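You operate a simulated robot arm through the tools that you are given. There is no shell and no other tool.

You run a simulated robot arm. Do the job below in one go: nothing can be reset, and whatever is moved stays where it is left.

TASK
Open the blue and orange levers, start the pump, trim the shunt to about 13 L/min, then run the compressor.
Fine: the chiller's levers, both before the pump. The compressor must not trip. Leave the other valves and switches.
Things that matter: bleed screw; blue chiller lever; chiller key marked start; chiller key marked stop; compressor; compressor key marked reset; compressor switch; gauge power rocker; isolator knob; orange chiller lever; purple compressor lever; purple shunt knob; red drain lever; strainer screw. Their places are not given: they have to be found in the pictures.

The check looks at the end state, three seconds after you hand in, the way a careful person would. Anything else that was tipped, shoved, dropped, spilled or broken makes it a failure.

THE ROBOT
A 6-joint arm with a two-finger gripper, fixed in place. Base frame: the origin is on the floor under the middle of its stand, x ahead of it, y to its left, z up. Readings come in mm, rad, newtons and seconds.
It reaches about 1572 mm from its shoulder. Its first joint turns from -2.897 to 2.897 rad. Payload 2.45 kg.
Tool frame: the origin (TCP) lies between the finger pads and is the grasp point; the fingertips stand 20 mm ahead of it; z points along the fingers, y is the line along which they close. The gripper opens to 140 mm; its body begins 168 mm behind the TCP.
Orientation is that of the tool frame in the base frame, as a unit quaternion [x, y, z, w]. With the fingers straight down and closing along the base's y, the tool's x points along the base's -x, its y along +y and its z along -z.

THE INTERFACE
- The arm moves only by the tool apply_moves. Its argument "deltas" is one flat list of numbers, 7 for each row, row after row: the shift along the base's x, y, z in mm, then the turn, a rotation vector about the base's x, y, z in rad, then the closure, from 0 (fully open) to 1 (shut). In form: [tx, ty, tz, rx, ry, rz, jaw, tx, ty, tz, rx, ry, rz, jaw, ...]. A call has 1 to 20 rows; each row is the pose to reach, as a shift and turn from the pose commanded when the call began. A row lasts 0.2 s, in which the tool goes at most 50 mm and 0.15 rad; a call with a longer step from one row to the next is refused whole, and so is a gripper value outside its range. Where a pose cannot be reached the arm comes as near as it can. A force on the tool above 90 N (or 10 N above the force at the start of the call, whichever is more), or a blocked arm, ends the call early, and 0.2 s more pass. Each finger travels about 45 mm/s and halts on what it meets, pressing with about 43 N; the grip force reading is that of the motor and also rises with nothing between the fingers. The clock runs only during rows and for 0.2 s after the last one: add rows that repeat a pose to give the fingers time. The reply holds the time, the measured pose of the TCP, the force on the tool along the base axes, the opening and the grip force, in the units named above and with some noise, with the torque about the TCP (base axes, N m) and any sound that the robot's microphone picked up.
- Cameras (640 x 400 px; columns grow to the right, rows downward): "scene" is fixed at [397.4, 643.8, 1430.8]; the picture's right is [-0.37, -0.93, 0.00], its down [-0.53, 0.21, -0.82] and it looks along [0.76, -0.30, -0.57] (base axes); focal length 312 px, centre (320, 200). "wrist" rides on the gripper at [78, 11, -209] in the tool frame; the picture's right is [-0.14, 0.99, 0.00], its down [-0.92, -0.13, -0.37] and it looks along [-0.37, -0.05, 0.93] (tool axes); focal length 280 px, centre (320, 200).
- snapshot(camera): a new picture of that camera. The clock stands still meanwhile.
- locate(camera, pixels): for up to 12 pixels [column, row] of the newest picture of that camera ("zoom" is the newest enlarged one), the place [x, y, z] in the base frame of the surface seen there, good to about 2 mm, but the place of the scene camera against the robot may be out by one fixed shift of up to 12 mm in any direction. The clock stands still meanwhile.
- enlarge(camera, box): a new picture of the part [left, top, right, bottom] of that camera's present view, enlarged. The clock stands still meanwhile.
- close_job(): hands the job in; it is judged then, once.

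Open the gripper and draw the arm clear of the work before you hand the job in, unless the task says otherwise.

The tools are called after "Emit:" as name(argument=value, ...) on one line, values as JSON. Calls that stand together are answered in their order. apply_moves: Moves the arm, as the interface text tells. Its arguments: {"type":"object","properties":{"deltas":{"type":"array"}},"required":["deltas"]} The other tools are called the same way: snapshot (camera) takes a picture; locate (camera, pixels) gives the place of the surface under pixels of a picture; enlarge (camera, box) takes an enlarged picture of a part of a camera's view; close_job () hands the job in.

At the start:

```text
time: 0.0
tcp_pos: [926.4, 47.0, 929.6]
orientation: [0.0, 1.0, 0.0, 0.0]
wrist_force: [-0.3, -0.4, 0.6]
torque: [-0.02, 0.01, -0.04]
width: 139.9
finger_force: 0.1
```

scene: 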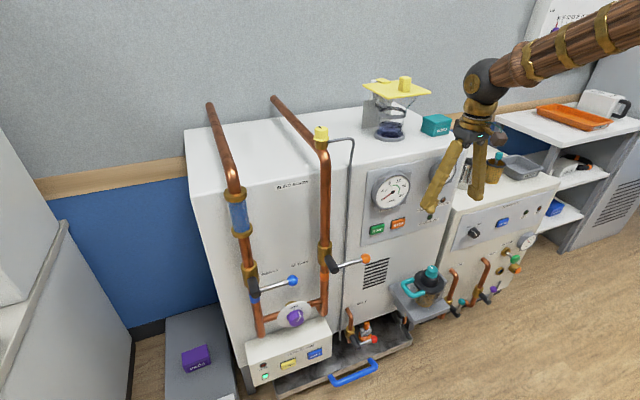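
wrist: 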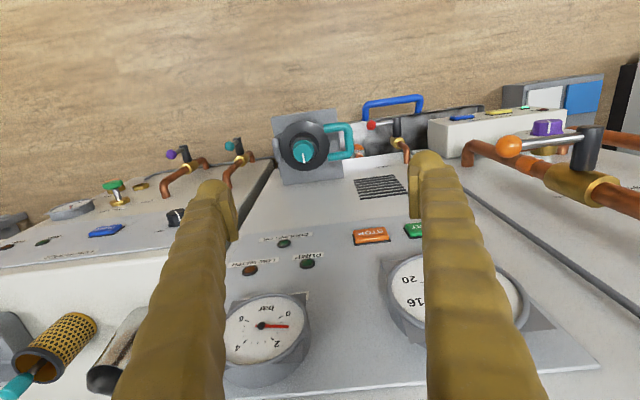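

The scene picture shows the chiller with the blue lever near (290,282), the orange lever near (362,260), the purple shunt knob near (295,318) and green/orange keys near (377,229)/(398,223). I take enlarged views to read everything.

Emit:
enlarge(camera="scene", box=[220, 230, 400, 390])

Emit:
enlarge(camera="scene", box=[340, 140, 480, 260])

Emit:
enlarge(camera="scene", box=[420, 170, 560, 320])

```text
2.50 times, centred on (310, 310) of scene
```

zoom: 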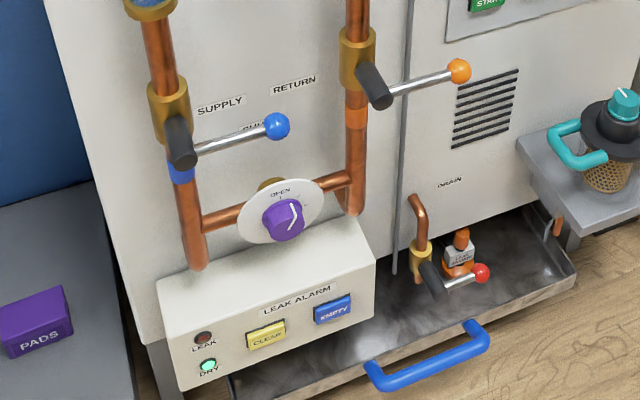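

```text
3.33 times, centred on (410, 200) of scene
```

zoom: 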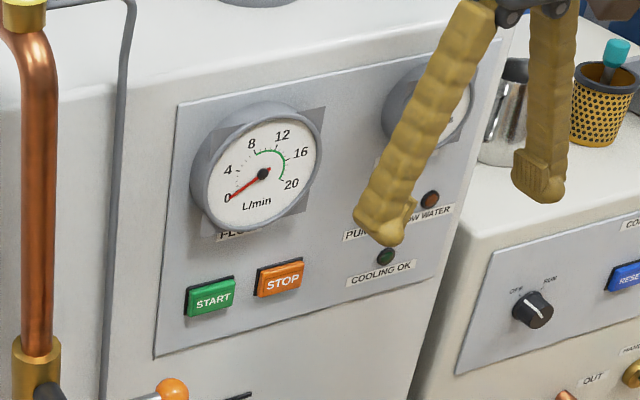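

```text
2.67 times, centred on (490, 245) of scene
```

zoom: 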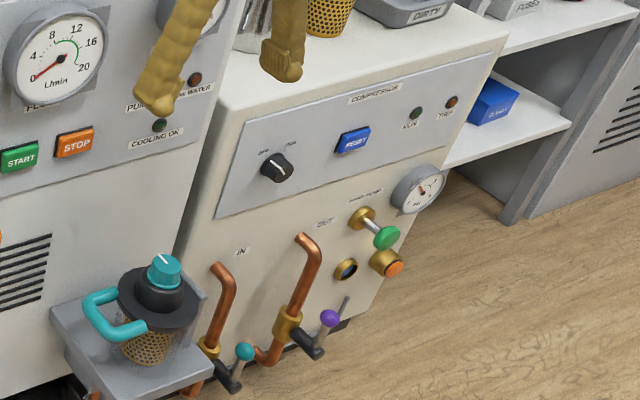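

The zooms show both levers lying across their vertical pipes (closed), flow at 0, compressor knob at OFF. I now locate main features in the scene picture and the wrist picture to find the scene camera's shift.

Emit:
locate(camera="scene", pixels=[[292, 281], [256, 288], [366, 259], [331, 266], [295, 318], [377, 229], [398, 223], [392, 190], [474, 233], [374, 339], [250, 260], [323, 240]])

Emit:
locate(camera="wrist", pixels=[[509, 146], [585, 145], [548, 128], [370, 236], [415, 230], [371, 125], [176, 217], [262, 326], [303, 150], [575, 185], [305, 157], [600, 195]])

```text
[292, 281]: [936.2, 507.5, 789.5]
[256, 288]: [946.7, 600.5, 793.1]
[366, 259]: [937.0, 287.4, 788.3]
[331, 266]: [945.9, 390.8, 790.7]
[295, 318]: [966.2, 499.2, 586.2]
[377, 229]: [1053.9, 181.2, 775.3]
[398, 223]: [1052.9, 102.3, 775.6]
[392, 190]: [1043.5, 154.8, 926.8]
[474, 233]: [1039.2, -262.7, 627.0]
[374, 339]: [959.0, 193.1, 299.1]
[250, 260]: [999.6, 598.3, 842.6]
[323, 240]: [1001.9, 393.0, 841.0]
```

```text
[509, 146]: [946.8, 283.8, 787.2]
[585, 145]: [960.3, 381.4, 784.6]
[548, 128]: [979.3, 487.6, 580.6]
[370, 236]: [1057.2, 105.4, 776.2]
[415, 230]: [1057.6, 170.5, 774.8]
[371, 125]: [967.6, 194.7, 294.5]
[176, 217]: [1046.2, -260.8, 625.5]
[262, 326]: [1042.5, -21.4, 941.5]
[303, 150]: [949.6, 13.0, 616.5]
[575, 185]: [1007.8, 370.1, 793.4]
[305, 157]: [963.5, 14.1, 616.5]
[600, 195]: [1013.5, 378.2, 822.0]
```

The lever balls sit about 100 mm toward -y from their hubs. I zoom in more to look at stops, labels and the compressor levers for the open direction.

Emit:
enlarge(camera="scene", box=[235, 235, 315, 300])

Emit:
enlarge(camera="scene", box=[310, 225, 390, 290])

Emit:
enlarge(camera="scene", box=[440, 250, 530, 320])

Emit:
enlarge(camera="scene", box=[240, 295, 340, 390])

Emit:
enlarge(camera="wrist", box=[440, 80, 640, 220])

Emit:
enlarge(camera="wrist", box=[0, 120, 280, 300])

```text
6.15 times, centred on (275, 268) of scene
```

zoom: 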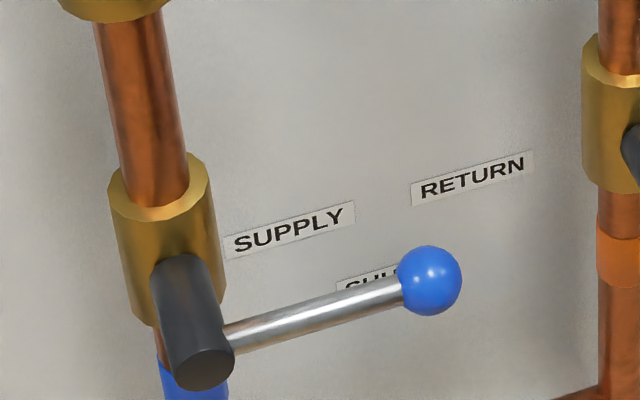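

```text
6.15 times, centred on (350, 258) of scene
```

zoom: 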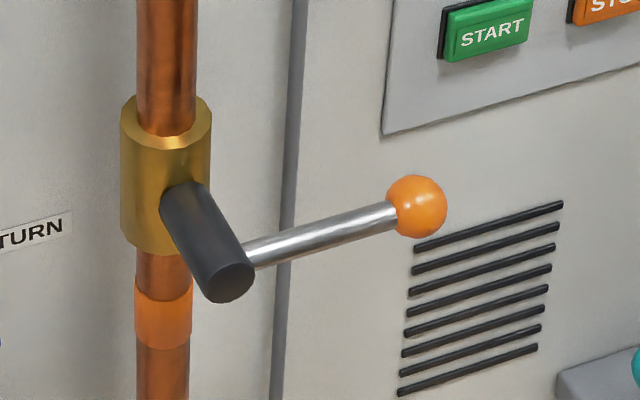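

```text
5.71 times, centred on (485, 285) of scene
```

zoom: 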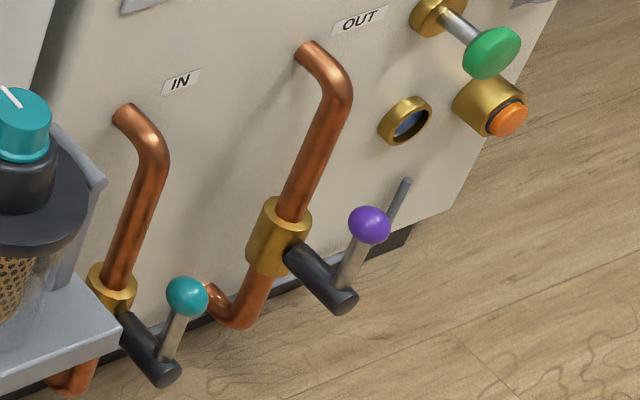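

```text
4.21 times, centred on (290, 342) of scene
```

zoom: 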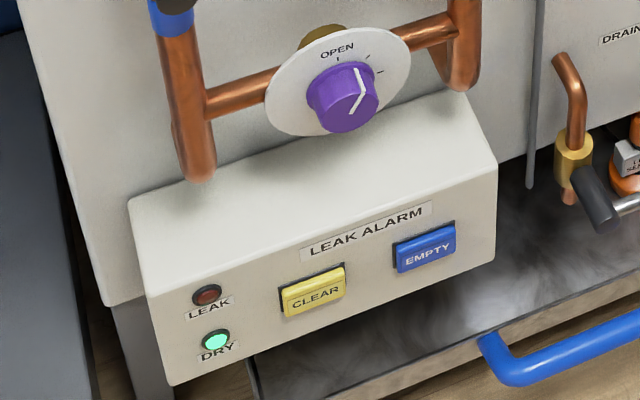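

```text
2.86 times, centred on (540, 150) of wrist
```

zoom: 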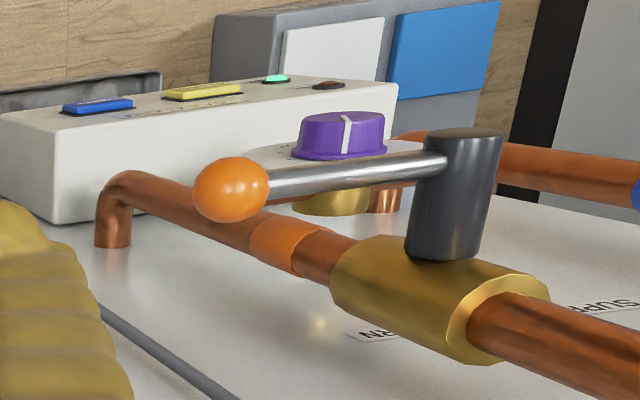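

```text
2.22 times, centred on (140, 210) of wrist
```

zoom: 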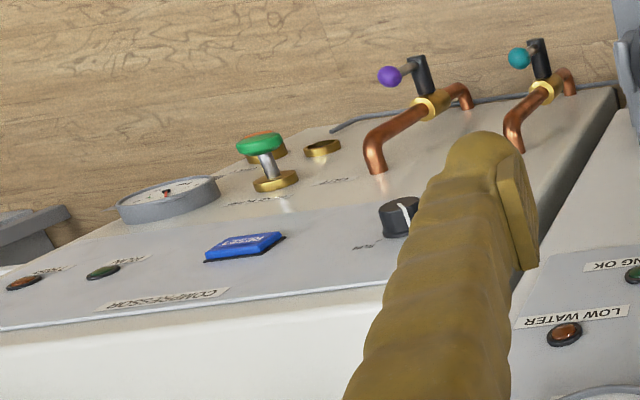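

Both compressor levers (ball at (187,297) and (370,225) in the zoom) already stand along their pipes; the red drain is across. I draw the arm back from the machine and turn the gripper to point forward (+x).

Emit:
apply_moves(deltas=[-50, 0, 0, 0, 0, 0, 0, -100, 0, 0, 0, 0, 0, 0, -150, 0, 0, 0, 0, 0, 0, -200, 0, 0, 0, 0, 0, 0, -230, 0, 0, 0, -0.14, 0, 0, -230, 0, 0, 0, -0.28, 0, 0, -230, 0, 0, 0, -0.42, 0, 0, -230, 0, 0, 0, -0.56, 0, 0, -230, 0, 0, 0, -0.7, 0, 0, -230, 0, 0, 0, -0.84, 0, 0, -230, 0, 0, 0, -0.98, 0, 0, -230, 0, 0, 0, -1.12, 0, 0, -230, 0, 0, 0, -1.26, 0, 0, -230, 0, 0, 0, -1.4, 0, 0, -230, 0, 0, 0, -1.5, 0, 0, -230, 0, 0, 0, -1.5708, 0, 0, -230, 0, 0, 0, -1.5708, 0, 0])

```text
time: 3.6
tcp_pos: [807.3, 74.9, 925.1]
orientation: [0.0, 0.707, 0.0, 0.707]
wrist_force: [0.6, 0.7, 0.5]
torque: [0.0, 0.0, -0.02]
width: 140.0
finger_force: 0.0
out of reach, approached as far as the arm can: row 9, 10, 11, 12, 13, 14, 15, 16, 17
```

The gripper now points forward; the arm stopped at x=807 since it could not fold further. I look through both cameras from here.

Emit:
snapshot(camera="wrist")

Emit:
snapshot(camera="scene")

```text
taken
```

wrist: 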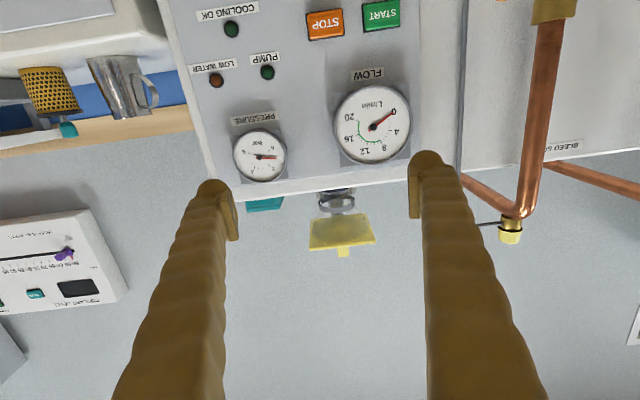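

```text
taken
```

scene: 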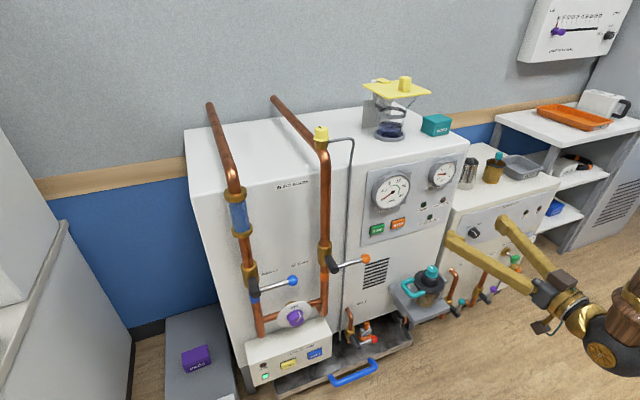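

Upside-down view as expected (camera below). I step toward the orange lever at a safe standoff to find out how commands are referenced and to get a wrist view of the levers.

Emit:
apply_moves(deltas=[20, 40, -20, 0, 0, 0, 0, 40, 80, -40, 0, 0, 0, 0, 60, 120, -60, 0, 0, 0, 0, 60, 160, -80, 0, 0, 0, 0, 60, 160, -80, 0, 0, 0, 0])

```text
time: 4.8
tcp_pos: [862.4, 231.7, 846.7]
orientation: [0.0, 0.707, 0.0, 0.707]
wrist_force: [0.7, 0.3, 0.4]
torque: [0.01, 0.0, 0.0]
width: 140.0
finger_force: 0.0
```

The command base was the reached pose; now at (862,232,847). Taking a wrist picture.

Emit:
snapshot(camera="wrist")

```text
taken
```

wrist: 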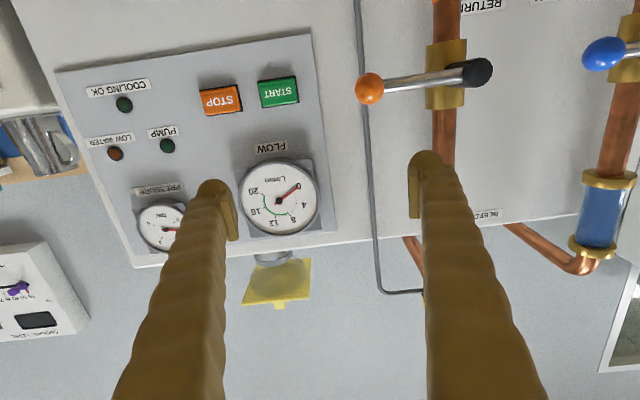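

The orange ball is at (369,88), hub end at (478,72), blue ball at (604,53). I locate these with the wrist camera.

Emit:
locate(camera="wrist", pixels=[[369, 88], [400, 84], [440, 78], [478, 72], [604, 53], [278, 92], [221, 98], [366, 150], [449, 60], [629, 48], [430, 110], [296, 190]])

Emit:
enlarge(camera="wrist", box=[340, 20, 640, 200])

```text
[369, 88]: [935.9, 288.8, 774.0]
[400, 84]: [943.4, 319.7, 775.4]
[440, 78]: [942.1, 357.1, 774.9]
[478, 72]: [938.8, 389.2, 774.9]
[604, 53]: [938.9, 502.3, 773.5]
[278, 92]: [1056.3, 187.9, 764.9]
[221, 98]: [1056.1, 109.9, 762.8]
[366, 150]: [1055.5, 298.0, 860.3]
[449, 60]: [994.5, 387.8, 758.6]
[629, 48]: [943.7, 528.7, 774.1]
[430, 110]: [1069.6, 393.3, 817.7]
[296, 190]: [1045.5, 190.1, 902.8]
```

```text
2.13 times, centred on (490, 110) of wrist
```

zoom: 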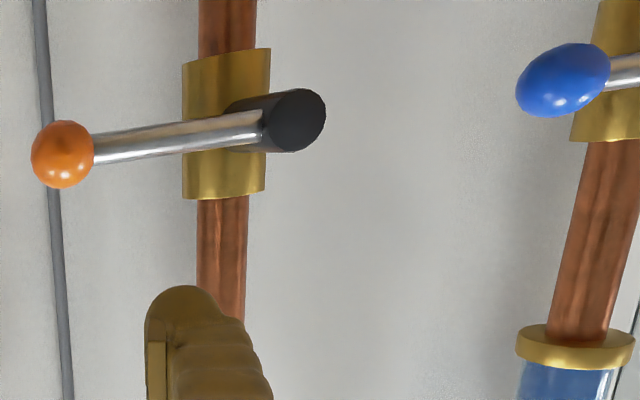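

Wrist camera gives hub centre of the orange lever at about y=389, z=775, rod centre x≈948, ball at y≈289. I turn the gripper so that the fingers close vertically, narrow them to a fork, and line up with the rod at y≈329, still at x=862.

Emit:
apply_moves(deltas=[0, 8, -6, 0.131, 0, 0, 0.1, 0, 16, -12, 0.262, 0, 0, 0.2, 0, 24, -18, 0.393, 0, 0, 0.3, 0, 32, -24, 0.524, 0, 0, 0.4, 0, 40, -30, 0.654, 0, 0, 0.5, 0, 48, -36, 0.785, 0, 0, 0.6, 0, 56, -42, 0.916, 0, 0, 0.7, 0, 64, -48, 1.047, 0, 0, 0.73, 0, 72, -54, 1.178, 0, 0, 0.73, 0, 80, -60, 1.309, 0, 0, 0.73, 0, 88, -66, 1.44, 0, 0, 0.73, 0, 97, -71.7, 1.5708, 0, 0, 0.73, 0, 97, -71.7, 1.5708, 0, 0, 0.73])

Emit:
snapshot(camera="wrist")

Emit:
snapshot(camera="scene")

```text
time: 7.6
tcp_pos: [864.2, 327.0, 776.0]
orientation: [0.501, 0.5, 0.499, 0.5]
wrist_force: [-0.3, 0.7, 0.4]
torque: [-0.01, 0.01, 0.0]
width: 38.0
finger_force: 0.0
```

```text
taken
```

wrist: 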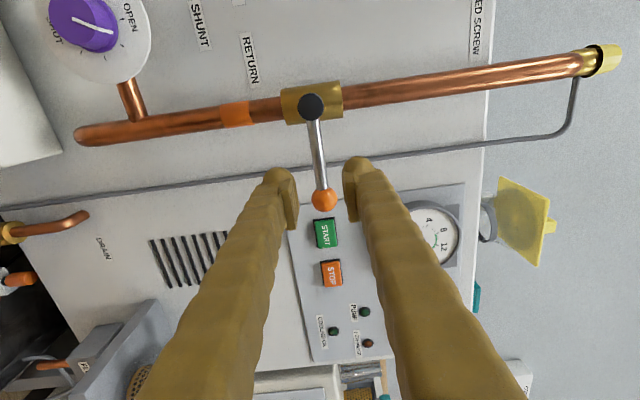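

```text
taken
```

scene: 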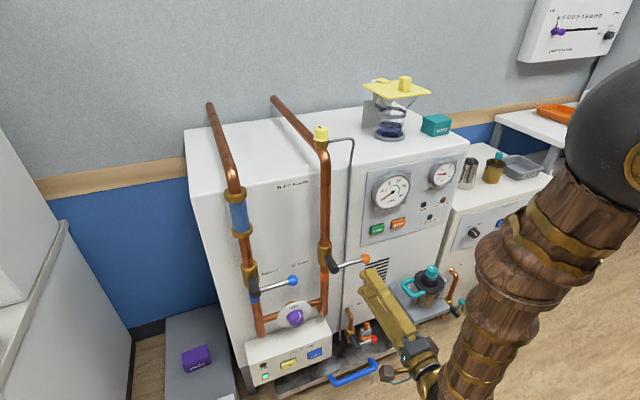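

The rod (col ~318, rows 120–190) lies centred between the finger tips (cols 285 and 350). I move straight in by 82 mm so the fork straddles the rod.

Emit:
apply_moves(deltas=[30, 2, 0, 0, 0, 0, 0.73, 60, 2, 0, 0, 0, 0, 0.73, 82, 2, 0, 0, 0, 0, 0.73, 82, 2, 0, 0, 0, 0, 0.73])

Emit:
snapshot(camera="wrist")

Emit:
enlarge(camera="scene", box=[300, 220, 420, 310])

```text
time: 8.6
tcp_pos: [946.1, 329.5, 775.5]
orientation: [0.5, 0.5, 0.5, 0.5]
wrist_force: [-0.8, 0.6, -0.2]
torque: [-0.01, 0.0, 0.04]
width: 37.7
finger_force: 0.1
```

```text
taken
```

wrist: 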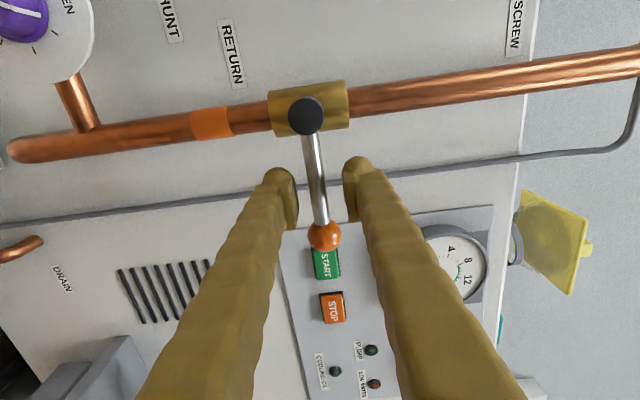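

```text
4.44 times, centred on (360, 265) of scene
```

zoom: 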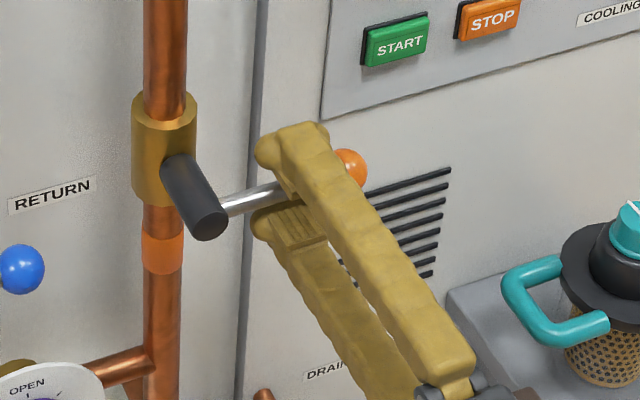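

The fork straddles the rod just inside the ball. I lift gently by 22 mm (contact expected at ~14 mm) to test the upward direction.

Emit:
apply_moves(deltas=[0, 0, 8, 0, 0, 0, 0.73, 0, 0, 13, 0, 0, 0, 0.73, 0, 0, 16, 0, 0, 0, 0.73, 0, 0, 19, 0, 0, 0, 0.73, 0, 0, 22, 0, 0, 0, 0.73])

Emit:
snapshot(camera="wrist")

```text
time: 9.8
tcp_pos: [944.5, 328.4, 797.6]
orientation: [0.5, 0.499, 0.5, 0.5]
wrist_force: [1.8, 0.0, -5.1]
torque: [-0.1, -0.01, -0.01]
width: 41.3
finger_force: 2.6
```

```text
taken
```

wrist: 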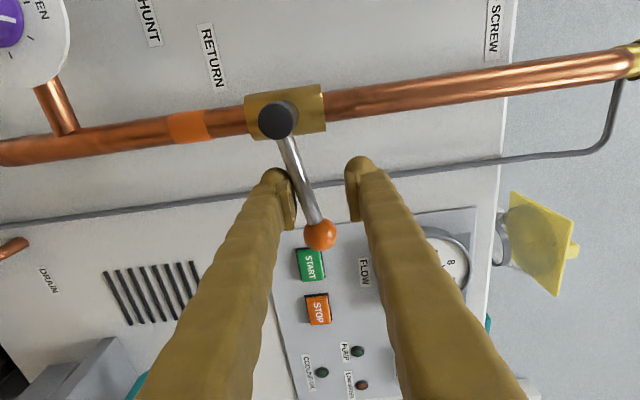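

The lever moved up freely (force ~5 N; ball moved from col 324 to a clear tilt relative to hub at (278,122)). I follow the arc upward with the fork turning along, to about 86°.

Emit:
apply_moves(deltas=[0, 2.5, 0, -0.1396, 0, 0, 0.73, 0, 6.2, 7.5, -0.2793, 0, 0, 0.73, 0, 10.9, 14.7, -0.4189, 0, 0, 0.73, 0, 16.5, 21.2, -0.5585, 0, 0, 0.73, 0, 23, 26.8, -0.6981, 0, 0, 0.73, 0, 30.3, 31.5, -0.8378, 0, 0, 0.73, 0, 38.1, 35.1, -0.9774, 0, 0, 0.73, 0, 46.3, 37.6, -1.117, 0, 0, 0.73, 0, 54.8, 38.9, -1.2566, 0, 0, 0.73, 0, 63.4, 39, -1.3963, 0, 0, 0.73, 0, 69.8, 38.3, -1.501, 0, 0, 0.73, 0, 69.8, 38.3, -1.501, 0, 0, 0.73])

Emit:
snapshot(camera="wrist")

Emit:
enlarge(camera="scene", box=[270, 200, 390, 290])

```text
time: 12.4
tcp_pos: [946.5, 399.4, 835.6]
orientation: [0.025, 0.706, 0.024, 0.707]
wrist_force: [0.8, -1.6, 0.3]
torque: [-0.01, -0.02, 0.02]
width: 37.7
finger_force: 0.1
```

```text
taken
```

wrist: 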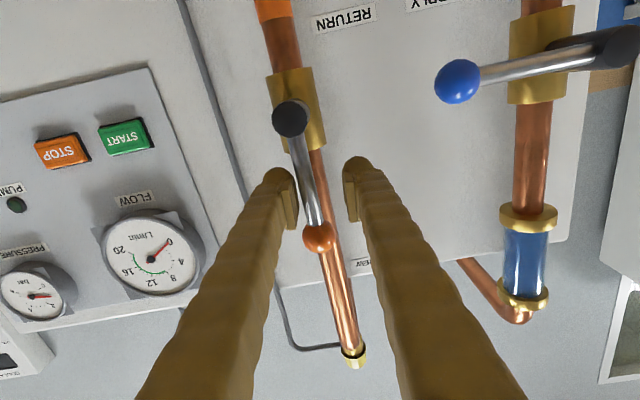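

```text
4.44 times, centred on (330, 245) of scene
```

zoom: 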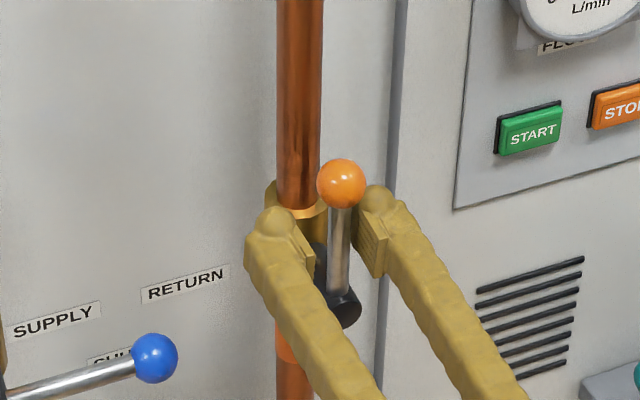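

The orange lever now stands nearly upright between the fingers. I measure ball and hub positions with the wrist camera.

Emit:
locate(camera="wrist", pixels=[[318, 238], [291, 118], [304, 180], [309, 205], [300, 158]])

```text
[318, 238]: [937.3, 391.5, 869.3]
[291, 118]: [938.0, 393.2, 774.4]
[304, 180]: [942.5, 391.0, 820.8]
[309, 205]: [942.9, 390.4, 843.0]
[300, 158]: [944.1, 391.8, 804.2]
```

Ball at y≈391.5 and hub at y≈392: about 88°. I push a little further toward +y to reach the stop.

Emit:
apply_moves(deltas=[0, 2, 0, -0.035, 0, 0, 0.73, 0, 4, 0, -0.07, 0, 0, 0.73, 0, 6, 0, -0.07, 0, 0, 0.73, 0, 6, 0, -0.07, 0, 0, 0.73])

Emit:
snapshot(camera="wrist")

```text
time: 13.4
tcp_pos: [945.6, 405.2, 836.9]
orientation: [0.0, 0.707, 0.0, 0.707]
wrist_force: [0.9, -6.1, 0.6]
torque: [-0.07, -0.01, -0.03]
width: 42.0
finger_force: 2.8
```

```text
taken
```

wrist: 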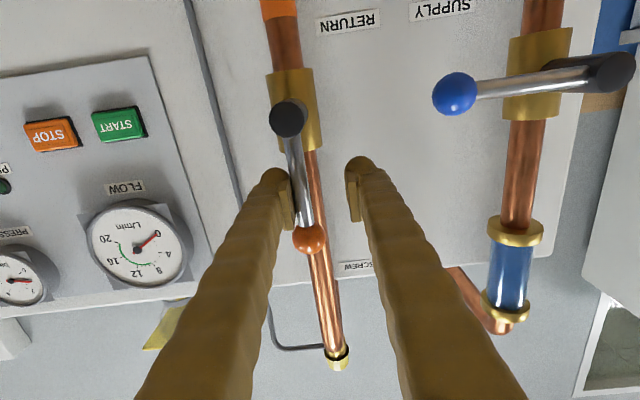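

Force rose to 6 N with the finger giving way slightly; I check the lever angle.

Emit:
locate(camera="wrist", pixels=[[309, 239], [288, 118], [298, 170], [303, 200], [294, 150]])

```text
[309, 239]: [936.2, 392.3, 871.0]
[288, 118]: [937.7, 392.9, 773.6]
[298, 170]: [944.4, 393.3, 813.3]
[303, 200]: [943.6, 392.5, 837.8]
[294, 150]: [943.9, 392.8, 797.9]
```

The rod is now at y≈392.5–393 all along, i.e. vertical. I push a few mm more to confirm it is on the stop.

Emit:
apply_moves(deltas=[0, 2, 0, 0, 0, 0, 0.73, 0, 4, 0, 0, 0, 0, 0.73, 0, 6, 0, 0, 0, 0, 0.73, 0, 6, 0, 0, 0, 0, 0.73])

Emit:
snapshot(camera="wrist")

Emit:
locate(camera="wrist", pixels=[[304, 239], [285, 118], [294, 170], [299, 200]])

```text
time: 14.4
tcp_pos: [945.6, 410.8, 836.1]
orientation: [0.001, 0.707, -0.001, 0.707]
wrist_force: [3.3, -21.3, 5.3]
torque: [-0.33, -0.06, -0.04]
width: 52.4
finger_force: 10.4
```

```text
taken
```

wrist: 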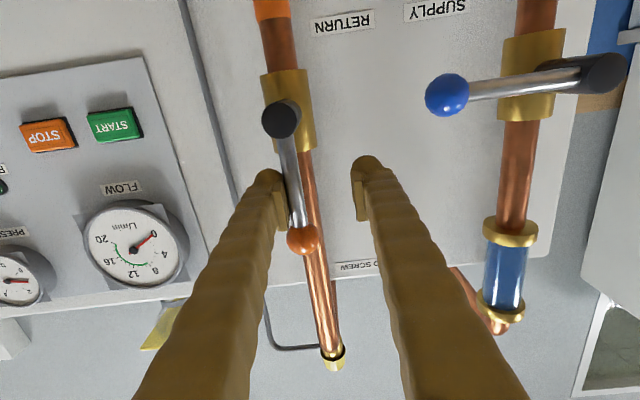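

```text
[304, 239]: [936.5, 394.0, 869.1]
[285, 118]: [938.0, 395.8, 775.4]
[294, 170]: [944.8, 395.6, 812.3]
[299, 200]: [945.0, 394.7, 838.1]
```

Force climbed to 21 N with no further motion: the orange lever is on its open stop. I recentre the fork and withdraw.

Emit:
apply_moves(deltas=[0, -8, 0, 0, 0, 0, 0.73, 0, -17, 0, 0, 0, 0, 0.73, -30, -17, 0, 0, 0, 0, 0.73, -60, -17, 0, 0, 0, 0, 0.73, -90, -17, 0, 0, 0, 0, 0.73, -90, -17, 0, 0, 0, 0, 0.73])

Emit:
snapshot(camera="wrist")

```text
time: 15.8
tcp_pos: [855.2, 392.2, 835.0]
orientation: [0.0, 0.707, 0.0, 0.707]
wrist_force: [0.2, 0.0, 1.0]
torque: [0.0, 0.0, 0.02]
width: 37.8
finger_force: 0.2
```

```text
taken
```

wrist: 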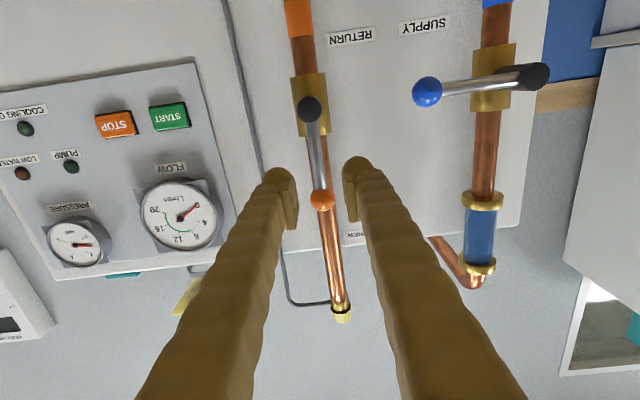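

The orange lever stays upright. I locate the blue lever from this picture: ball (427,91), rod, hub end (534,77), and the orange lever for verification.

Emit:
locate(camera="wrist", pixels=[[427, 91], [460, 87], [490, 82], [534, 77], [498, 110], [322, 199], [310, 109], [318, 160], [542, 77], [167, 116], [114, 124]])

```text
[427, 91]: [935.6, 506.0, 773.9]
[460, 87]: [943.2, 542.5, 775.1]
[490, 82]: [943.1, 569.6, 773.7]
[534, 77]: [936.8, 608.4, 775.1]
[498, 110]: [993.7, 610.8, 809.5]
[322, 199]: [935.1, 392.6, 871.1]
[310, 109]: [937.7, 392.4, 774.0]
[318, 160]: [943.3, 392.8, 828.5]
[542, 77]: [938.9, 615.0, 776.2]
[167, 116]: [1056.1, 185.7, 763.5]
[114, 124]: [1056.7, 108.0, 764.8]
```

Blue lever: hub at y≈608, z≈775, ball at y≈506. I turn the fork vertical again and line up at y=548 in front of the blue rod.

Emit:
apply_moves(deltas=[0, 13, -5, 0.131, 0, 0, 0.73, 0, 26, -10, 0.262, 0, 0, 0.73, 0, 39, -15, 0.393, 0, 0, 0.73, 0, 52, -20, 0.524, 0, 0, 0.73, 0, 65, -25, 0.654, 0, 0, 0.73, 0, 78, -30, 0.785, 0, 0, 0.73, 0, 91, -35, 0.916, 0, 0, 0.73, 0, 104, -40, 1.047, 0, 0, 0.73, 0, 117, -45, 1.178, 0, 0, 0.73, 0, 130, -50, 1.309, 0, 0, 0.73, 0, 143, -55, 1.44, 0, 0, 0.73, 0, 156, -60, 1.5708, 0, 0, 0.73, 0, 156, -60, 1.5708, 0, 0, 0.73])

Emit:
snapshot(camera="wrist")

```text
time: 18.6
tcp_pos: [856.6, 551.1, 775.1]
orientation: [0.501, 0.498, 0.501, 0.501]
wrist_force: [-0.3, -0.4, -0.4]
torque: [-0.01, 0.03, -0.02]
width: 37.9
finger_force: 0.0
```

```text
taken
```

wrist: 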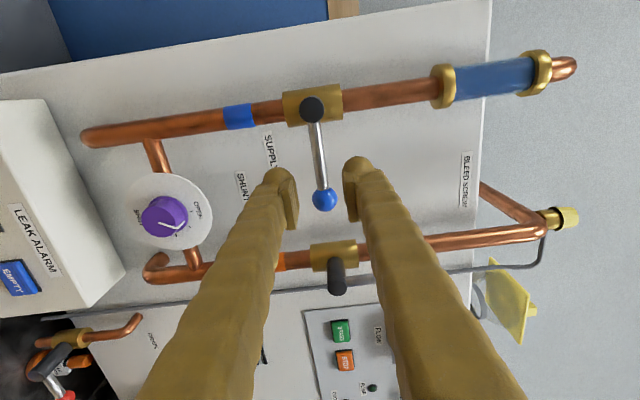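

The blue rod (hub (311,108), ball (324,200)) lies between the finger tips. I move in by 89 mm and then lift gently 22 mm.

Emit:
apply_moves(deltas=[30, 0, 0, 0, 0, 0, 0.73, 60, 0, 0, 0, 0, 0, 0.73, 89, 0, 0, 0, 0, 0, 0.73, 89, 0, 0, 0, 0, 0, 0.73, 89, 0, 8, 0, 0, 0, 0.73, 89, 0, 13, 0, 0, 0, 0.73, 89, 0, 16, 0, 0, 0, 0.73, 89, 0, 19, 0, 0, 0, 0.73, 89, 0, 22, 0, 0, 0, 0.73])

Emit:
snapshot(camera="wrist")

```text
time: 20.6
tcp_pos: [945.2, 549.1, 797.7]
orientation: [0.5, 0.5, 0.5, 0.5]
wrist_force: [0.7, -3.7, -4.9]
torque: [-0.13, 0.0, -0.02]
width: 41.4
finger_force: 2.7
```

```text
taken
```

wrist: 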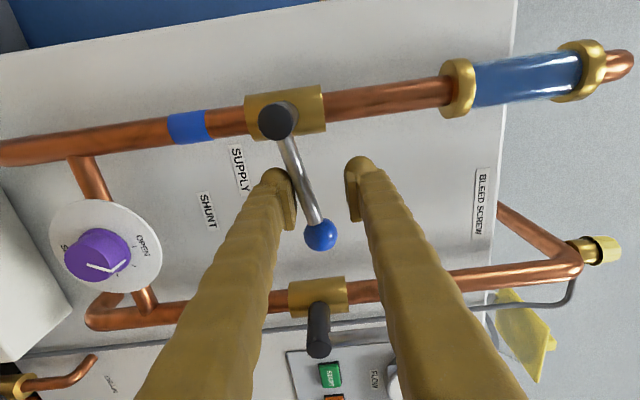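

It lifts just like the orange one. I follow the same arc with the fork turning, finishing slightly past vertical against the stop.

Emit:
apply_moves(deltas=[0, 2.5, 0, -0.1396, 0, 0, 0.73, 0, 6.2, 7.5, -0.2793, 0, 0, 0.73, 0, 10.9, 14.7, -0.4189, 0, 0, 0.73, 0, 16.5, 21.2, -0.5585, 0, 0, 0.73, 0, 23, 26.8, -0.6981, 0, 0, 0.73, 0, 30.3, 31.5, -0.8378, 0, 0, 0.73, 0, 38.1, 35.1, -0.9774, 0, 0, 0.73, 0, 46.3, 37.6, -1.117, 0, 0, 0.73, 0, 54.8, 38.9, -1.2566, 0, 0, 0.73, 0, 63.4, 39, -1.3963, 0, 0, 0.73, 0, 69.8, 38.3, -1.501, 0, 0, 0.73, 0, 72, 38.3, -1.536, 0, 0, 0.73, 0, 74, 38.3, -1.571, 0, 0, 0.73, 0, 74, 38.3, -1.571, 0, 0, 0.73])

Emit:
snapshot(camera="wrist")

```text
time: 23.6
tcp_pos: [944.5, 623.2, 835.9]
orientation: [-0.001, 0.707, 0.0, 0.707]
wrist_force: [1.6, -3.8, -2.5]
torque: [0.11, 0.02, 0.03]
width: 40.0
finger_force: 2.1
```

```text
taken
```

wrist: 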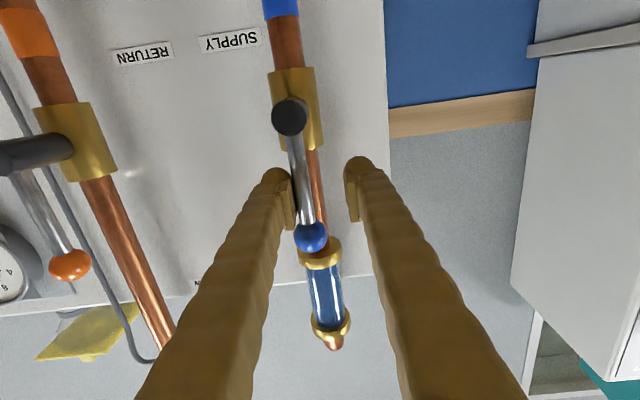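

Blue lever almost upright with 4 N on it; I push a few more mm toward +y until force shows the stop.

Emit:
apply_moves(deltas=[0, 2, 0, 0, 0, 0, 0.73, 0, 4, 0, 0, 0, 0, 0.73, 0, 6, 0, 0, 0, 0, 0.73, 0, 7, 0, 0, 0, 0, 0.73, 0, 7, 0, 0, 0, 0, 0.73])

Emit:
snapshot(camera="wrist")

Emit:
locate(camera="wrist", pixels=[[306, 238], [286, 116], [295, 170], [300, 200]])

```text
time: 24.8
tcp_pos: [944.7, 629.9, 836.6]
orientation: [0.0, 0.707, 0.0, 0.707]
wrist_force: [6.2, -20.6, 7.5]
torque: [-0.43, -0.13, -0.02]
width: 51.5
finger_force: 10.0
```

```text
taken
```

wrist: 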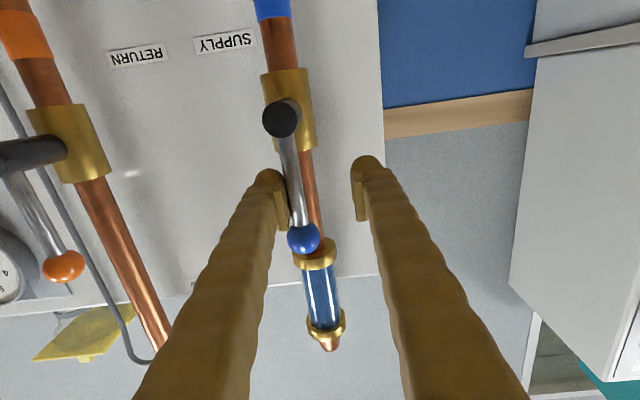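

```text
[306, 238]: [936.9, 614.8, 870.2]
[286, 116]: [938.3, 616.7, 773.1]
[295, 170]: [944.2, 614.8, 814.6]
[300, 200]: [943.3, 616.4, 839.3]
```

The blue lever is on its stop too (20 N, no movement; rod at one y). I recentre and withdraw, then close the fingers and go in front of the START key at y≈186, z≈764.

Emit:
apply_moves(deltas=[0, -8, 0, 0, 0, 0, 0.73, 0, -17, 0, 0, 0, 0, 0.73, -30, -17, 0, 0, 0, 0, 0.73, -60, -17, 0, 0, 0, 0, 0.73, -90, -17, 0, 0, 0, 0, 0.73, -90, -60, -10, 0, 0, 0, 0.8, -90, -105, -20, 0, 0, 0, 0.9, -90, -150, -30, 0, 0, 0, 1, -90, -195, -40, 0, 0, 0, 1, -90, -240, -50, 0, 0, 0, 1, -90, -285, -60, 0, 0, 0, 1, -90, -330, -68, 0, 0, 0, 1, -90, -375, -72, 0, 0, 0, 1, -90, -420, -72, 0, 0, 0, 1, -90, -444, -72, 0, 0, 0, 1, -90, -444, -72, 0, 0, 0, 1])

Emit:
snapshot(camera="wrist")

Emit:
snapshot(camera="scene")

```text
time: 28.2
tcp_pos: [853.1, 186.7, 766.5]
orientation: [0.0, 0.707, 0.0, 0.707]
wrist_force: [-0.6, 0.0, -0.1]
torque: [-0.01, 0.03, 0.02]
width: 0.2
finger_force: 29.9
```

```text
taken
```

wrist: 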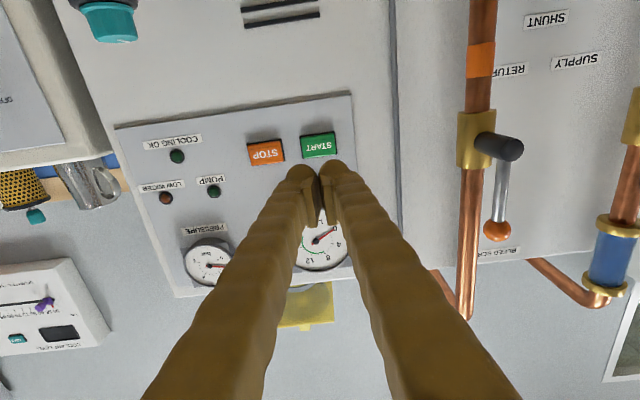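

```text
taken
```

scene: 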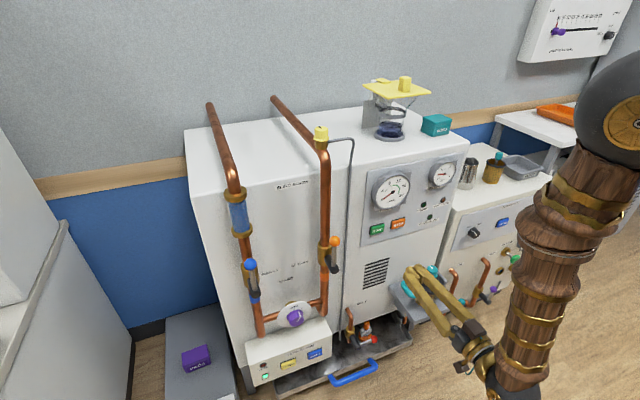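

Both levers upright (blue ball at (250,265), orange at (335,241) in scene). I check the START key location from here before pressing.

Emit:
locate(camera="wrist", pixels=[[318, 145], [304, 138], [334, 152], [305, 150], [333, 138], [265, 152], [280, 153]])

Emit:
enlarge(camera="wrist", box=[120, 90, 380, 290])

```text
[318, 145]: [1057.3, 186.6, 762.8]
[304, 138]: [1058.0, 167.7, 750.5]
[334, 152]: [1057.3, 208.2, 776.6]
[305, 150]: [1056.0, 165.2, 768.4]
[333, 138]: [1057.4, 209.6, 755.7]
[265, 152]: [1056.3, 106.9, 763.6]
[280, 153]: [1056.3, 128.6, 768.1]
```

```text
2.00 times, centred on (250, 190) of wrist
```

zoom: 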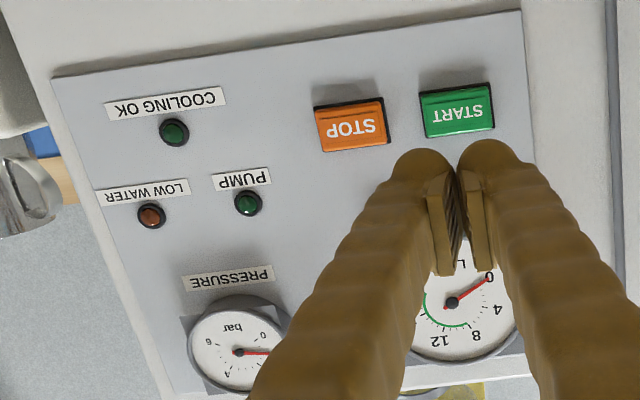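

START key face is at x≈1057, centre (187, 763). I advance to about 6 mm in front, then press in small steps.

Emit:
apply_moves(deltas=[45, 0, -1, 0, 0, 0, 1, 90, 0, -2, 0, 0, 0, 1, 135, 0, -3, 0, 0, 0, 1, 170, 0, -3, 0, 0, 0, 1, 177, 0, -3, 0, 0, 0, 1, 177, 0, -3, 0, 0, 0, 1])

Emit:
snapshot(camera="wrist")

```text
time: 29.6
tcp_pos: [1031.0, 187.0, 760.0]
orientation: [0.0, 0.707, 0.0, 0.707]
wrist_force: [0.8, -0.2, 0.3]
torque: [0.0, 0.01, 0.0]
width: 0.2
finger_force: 29.0
```

```text
taken
```

wrist: 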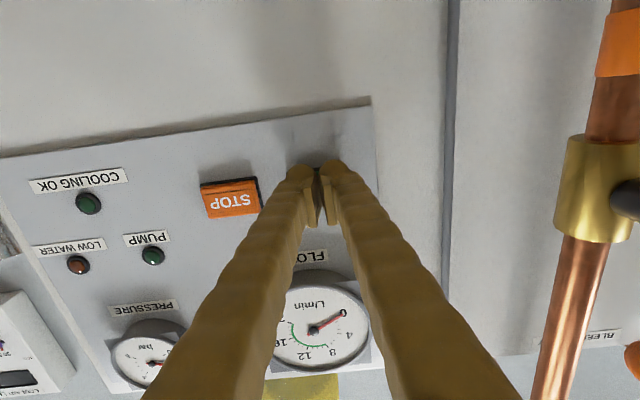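

Tips are a few mm from START and well clear of STOP (230,197). I press in 2 mm steps.

Emit:
apply_moves(deltas=[2, 0, 1, 0, 0, 0, 1, 4, 0, 2, 0, 0, 0, 1, 6, 0, 2, 0, 0, 0, 1, 8, 0, 2, 0, 0, 0, 1, 10, 0, 2, 0, 0, 0, 1, 10, 0, 2, 0, 0, 0, 1])

Emit:
snapshot(camera="wrist")

```text
time: 31.0
tcp_pos: [1040.9, 186.9, 763.5]
orientation: [-0.001, 0.707, 0.001, 0.707]
wrist_force: [-2.7, 1.4, 0.7]
torque: [0.02, 0.04, -0.01]
width: 6.0
finger_force: 29.4
heard: click
```

```text
taken
```

wrist: 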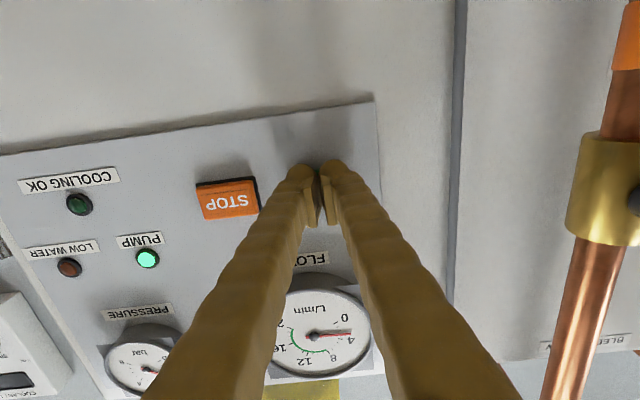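

A click, the PUMP lamp (148,258) is lit and the flow needle has moved. I withdraw straight back and read the gauge.

Emit:
apply_moves(deltas=[-30, 0, 0, 0, 0, 0, 1, -75, 0, 0, 0, 0, 0, 1, -120, 0, 0, 0, 0, 0, 1, -165, 0, 0, 0, 0, 0, 1, -190, 0, 0, 0, 0, 0, 1, -190, 0, 0, 0, 0, 0, 1])

Emit:
enlarge(camera="scene", box=[350, 150, 470, 240])

Emit:
enlarge(camera="scene", box=[260, 285, 330, 340])

```text
time: 32.4
tcp_pos: [849.1, 186.0, 765.2]
orientation: [0.001, 0.708, 0.0, 0.707]
wrist_force: [0.2, 1.1, -1.4]
torque: [0.02, 0.02, 0.01]
width: 0.0
finger_force: 29.2
```

```text
4.44 times, centred on (410, 195) of scene
```

zoom: 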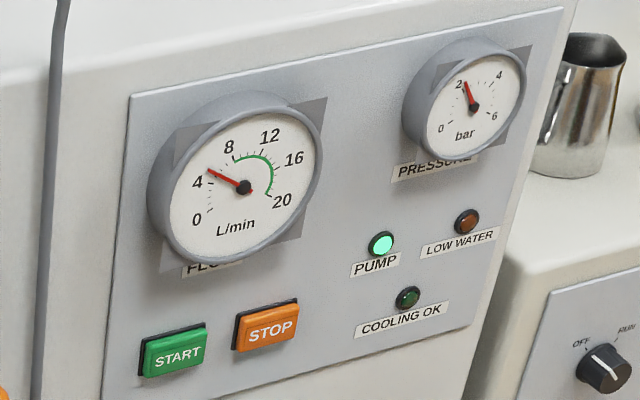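

```text
7.27 times, centred on (295, 312) of scene
```

zoom: 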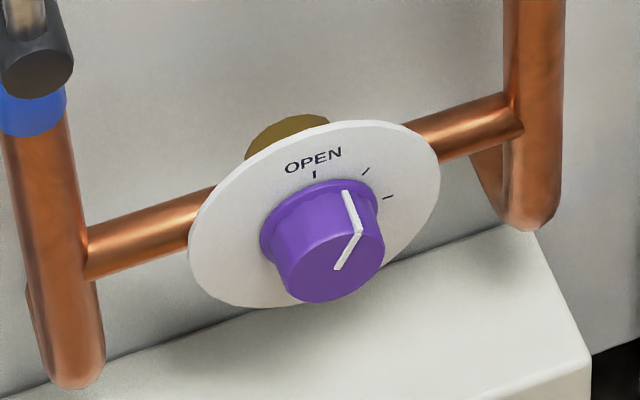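

Flow reads about 5 L/min, so the shunt needs closing somewhat. I move in front of the shunt knob with fingers opened to look at it straight on.

Emit:
apply_moves(deltas=[0, 45, -18, 0, 0, 0, 0.9, 0, 90, -36, 0, 0, 0, 0.8, 0, 135, -54, 0, 0, 0, 0.7, 0, 180, -72, 0, 0, 0, 0.6, 0, 225, -90, 0, 0, 0, 0.5, 0, 270, -108, 0, 0, 0, 0.4, 0, 310, -126, 0, 0, 0, 0.3, 0, 310, -126, 0, 0, 0, 0.3])

Emit:
snapshot(camera="wrist")

Emit:
enlarge(camera="scene", box=[350, 150, 470, 240])

```text
time: 34.2
tcp_pos: [849.4, 499.0, 637.0]
orientation: [-0.001, 0.707, 0.0, 0.708]
wrist_force: [0.0, -0.9, -0.3]
torque: [0.03, -0.01, 0.01]
width: 98.0
finger_force: 0.0
```

```text
taken
```

wrist: 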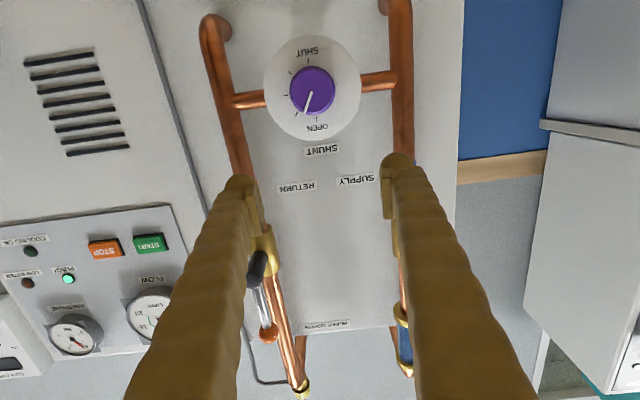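

```text
4.44 times, centred on (410, 195) of scene
```

zoom: 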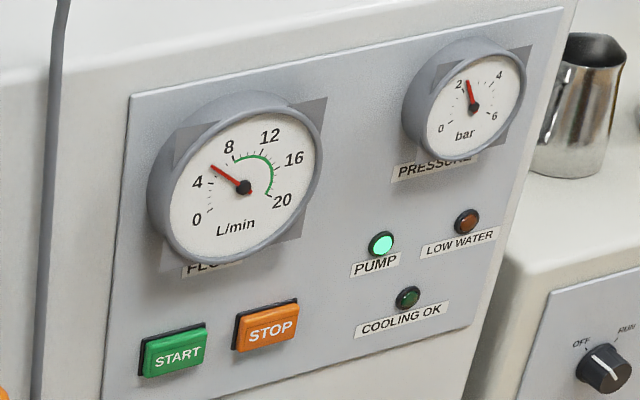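

The knob with OPEN/SHUT marks is at (312,90). I zoom in and locate the knob front, rim and disc.

Emit:
enlarge(camera="wrist", box=[250, 25, 380, 165])

Emit:
locate(camera="wrist", pixels=[[312, 90], [313, 98], [291, 90], [334, 90], [312, 70], [312, 112], [275, 90], [350, 90], [312, 45], [330, 130], [250, 99], [400, 70]])

Emit:
locate(camera="scene", pixels=[[295, 318], [290, 335], [300, 345], [265, 366], [320, 325], [250, 345], [289, 363], [315, 353]])

```text
2.86 times, centred on (315, 95) of wrist
```

zoom: 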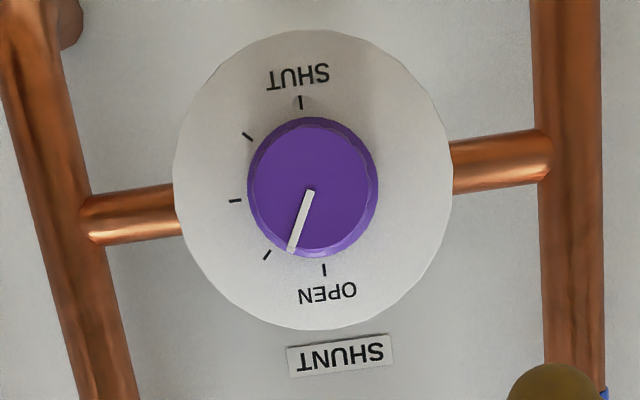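

```text
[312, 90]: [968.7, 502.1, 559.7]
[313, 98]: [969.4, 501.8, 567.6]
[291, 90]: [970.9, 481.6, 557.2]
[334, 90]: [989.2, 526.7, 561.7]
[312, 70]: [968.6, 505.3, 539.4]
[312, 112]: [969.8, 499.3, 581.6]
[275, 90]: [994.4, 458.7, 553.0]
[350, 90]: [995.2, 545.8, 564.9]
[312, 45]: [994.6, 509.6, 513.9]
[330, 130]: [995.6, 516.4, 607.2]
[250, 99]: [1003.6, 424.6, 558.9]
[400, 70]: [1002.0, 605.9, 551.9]
```

```text
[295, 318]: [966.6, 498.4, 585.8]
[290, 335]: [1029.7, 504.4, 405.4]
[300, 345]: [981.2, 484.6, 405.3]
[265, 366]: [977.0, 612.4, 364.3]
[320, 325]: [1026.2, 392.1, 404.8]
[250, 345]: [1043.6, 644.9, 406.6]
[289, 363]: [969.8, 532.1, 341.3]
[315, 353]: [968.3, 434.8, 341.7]
```

Knob front face x≈969, disc x≈995, centre (y≈502, z≈560), diameter ~47 mm; pointer ~25° clockwise from OPEN, SHUT is 180° clockwise. I line up on the axis and advance so the tips stop ~5 mm short of the disc.

Emit:
apply_moves(deltas=[0, 1, -26, 0, 0, 0, 0.43, 0, 2, -52, 0, 0, 0, 0.43, 0, 3, -77, 0, 0, 0, 0.43, 0, 3, -77, 0, 0, 0, 0.43])

Emit:
snapshot(camera="wrist")

Emit:
enlarge(camera="scene", box=[350, 150, 470, 240])

```text
time: 35.2
tcp_pos: [849.7, 500.9, 560.3]
orientation: [0.0, 0.707, 0.0, 0.707]
wrist_force: [-0.1, 1.1, -0.2]
torque: [0.01, -0.02, 0.01]
width: 79.8
finger_force: 0.1
```

```text
taken
```

wrist: 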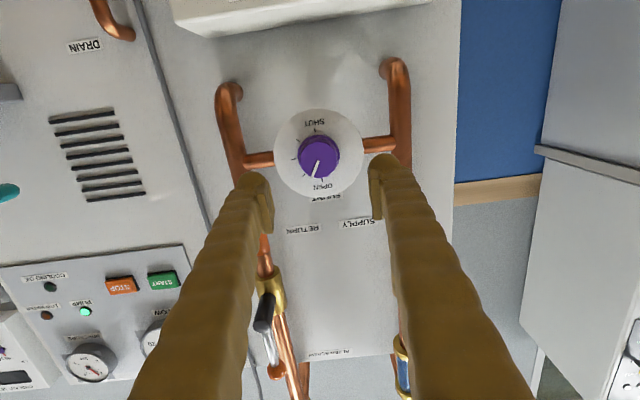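

```text
4.44 times, centred on (410, 195) of scene
```

zoom: 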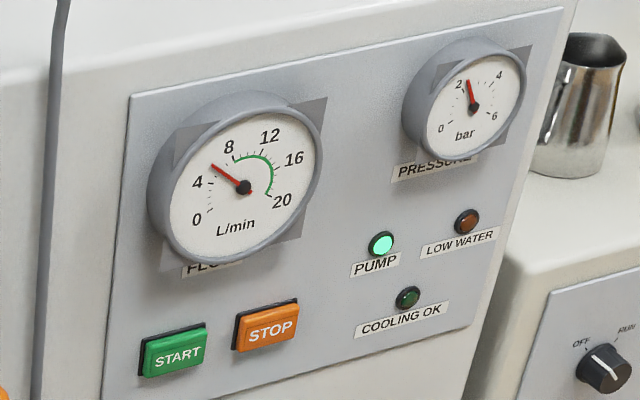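

Flow is steady just under 6. I verify the knob's edges from this view before advancing.

Emit:
locate(camera="wrist", pixels=[[302, 158], [335, 158], [319, 142], [319, 175], [319, 158], [319, 178]])

Emit:
enlarge(camera="wrist", box=[240, 90, 400, 230])

```text
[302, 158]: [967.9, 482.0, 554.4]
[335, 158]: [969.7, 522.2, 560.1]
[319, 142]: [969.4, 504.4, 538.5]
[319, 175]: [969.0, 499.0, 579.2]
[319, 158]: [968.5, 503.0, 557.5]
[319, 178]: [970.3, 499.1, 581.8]
```

```text
2.86 times, centred on (320, 160) of wrist
```

zoom: 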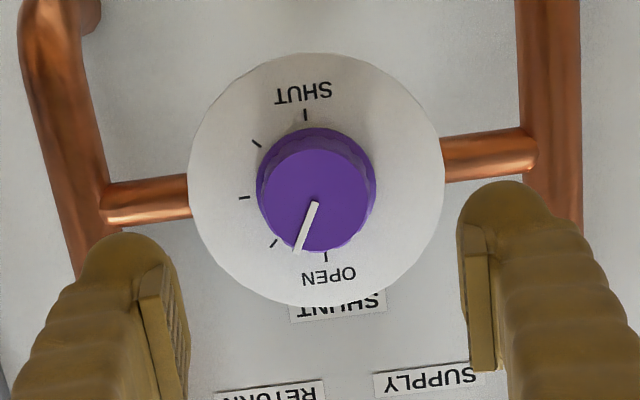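

Knob centre confirmed at (y≈502.5, z≈560). I advance to TCP x≈969 with fingers open on each side.

Emit:
apply_moves(deltas=[40, 1, 0, 0, 0, 0, 0.43, 80, 1, 0, 0, 0, 0, 0.43, 105, 1, 0, 0, 0, 0, 0.43, 118, 1, 0, 0, 0, 0, 0.43, 118, 1, 0, 0, 0, 0, 0.43])

Emit:
snapshot(camera="wrist")

Emit:
snapshot(camera="scene")

```text
time: 36.4
tcp_pos: [967.2, 499.8, 560.5]
orientation: [0.0, 0.707, 0.0, 0.707]
wrist_force: [-0.3, -0.6, -0.3]
torque: [-0.01, -0.01, -0.01]
width: 79.9
finger_force: 0.1
```

```text
taken
```

wrist: 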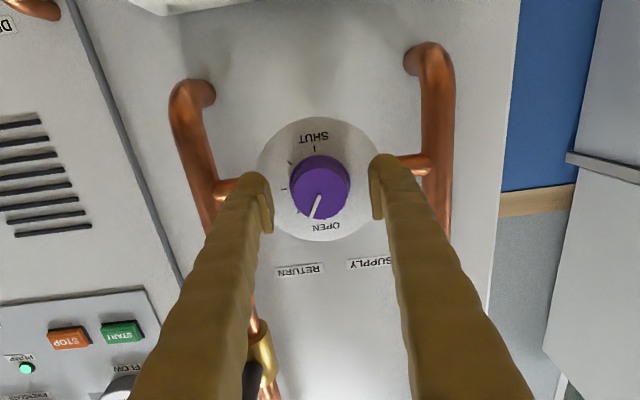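

```text
taken
```

scene: 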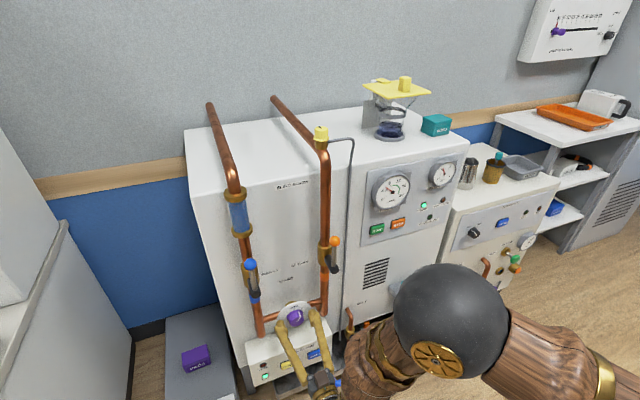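

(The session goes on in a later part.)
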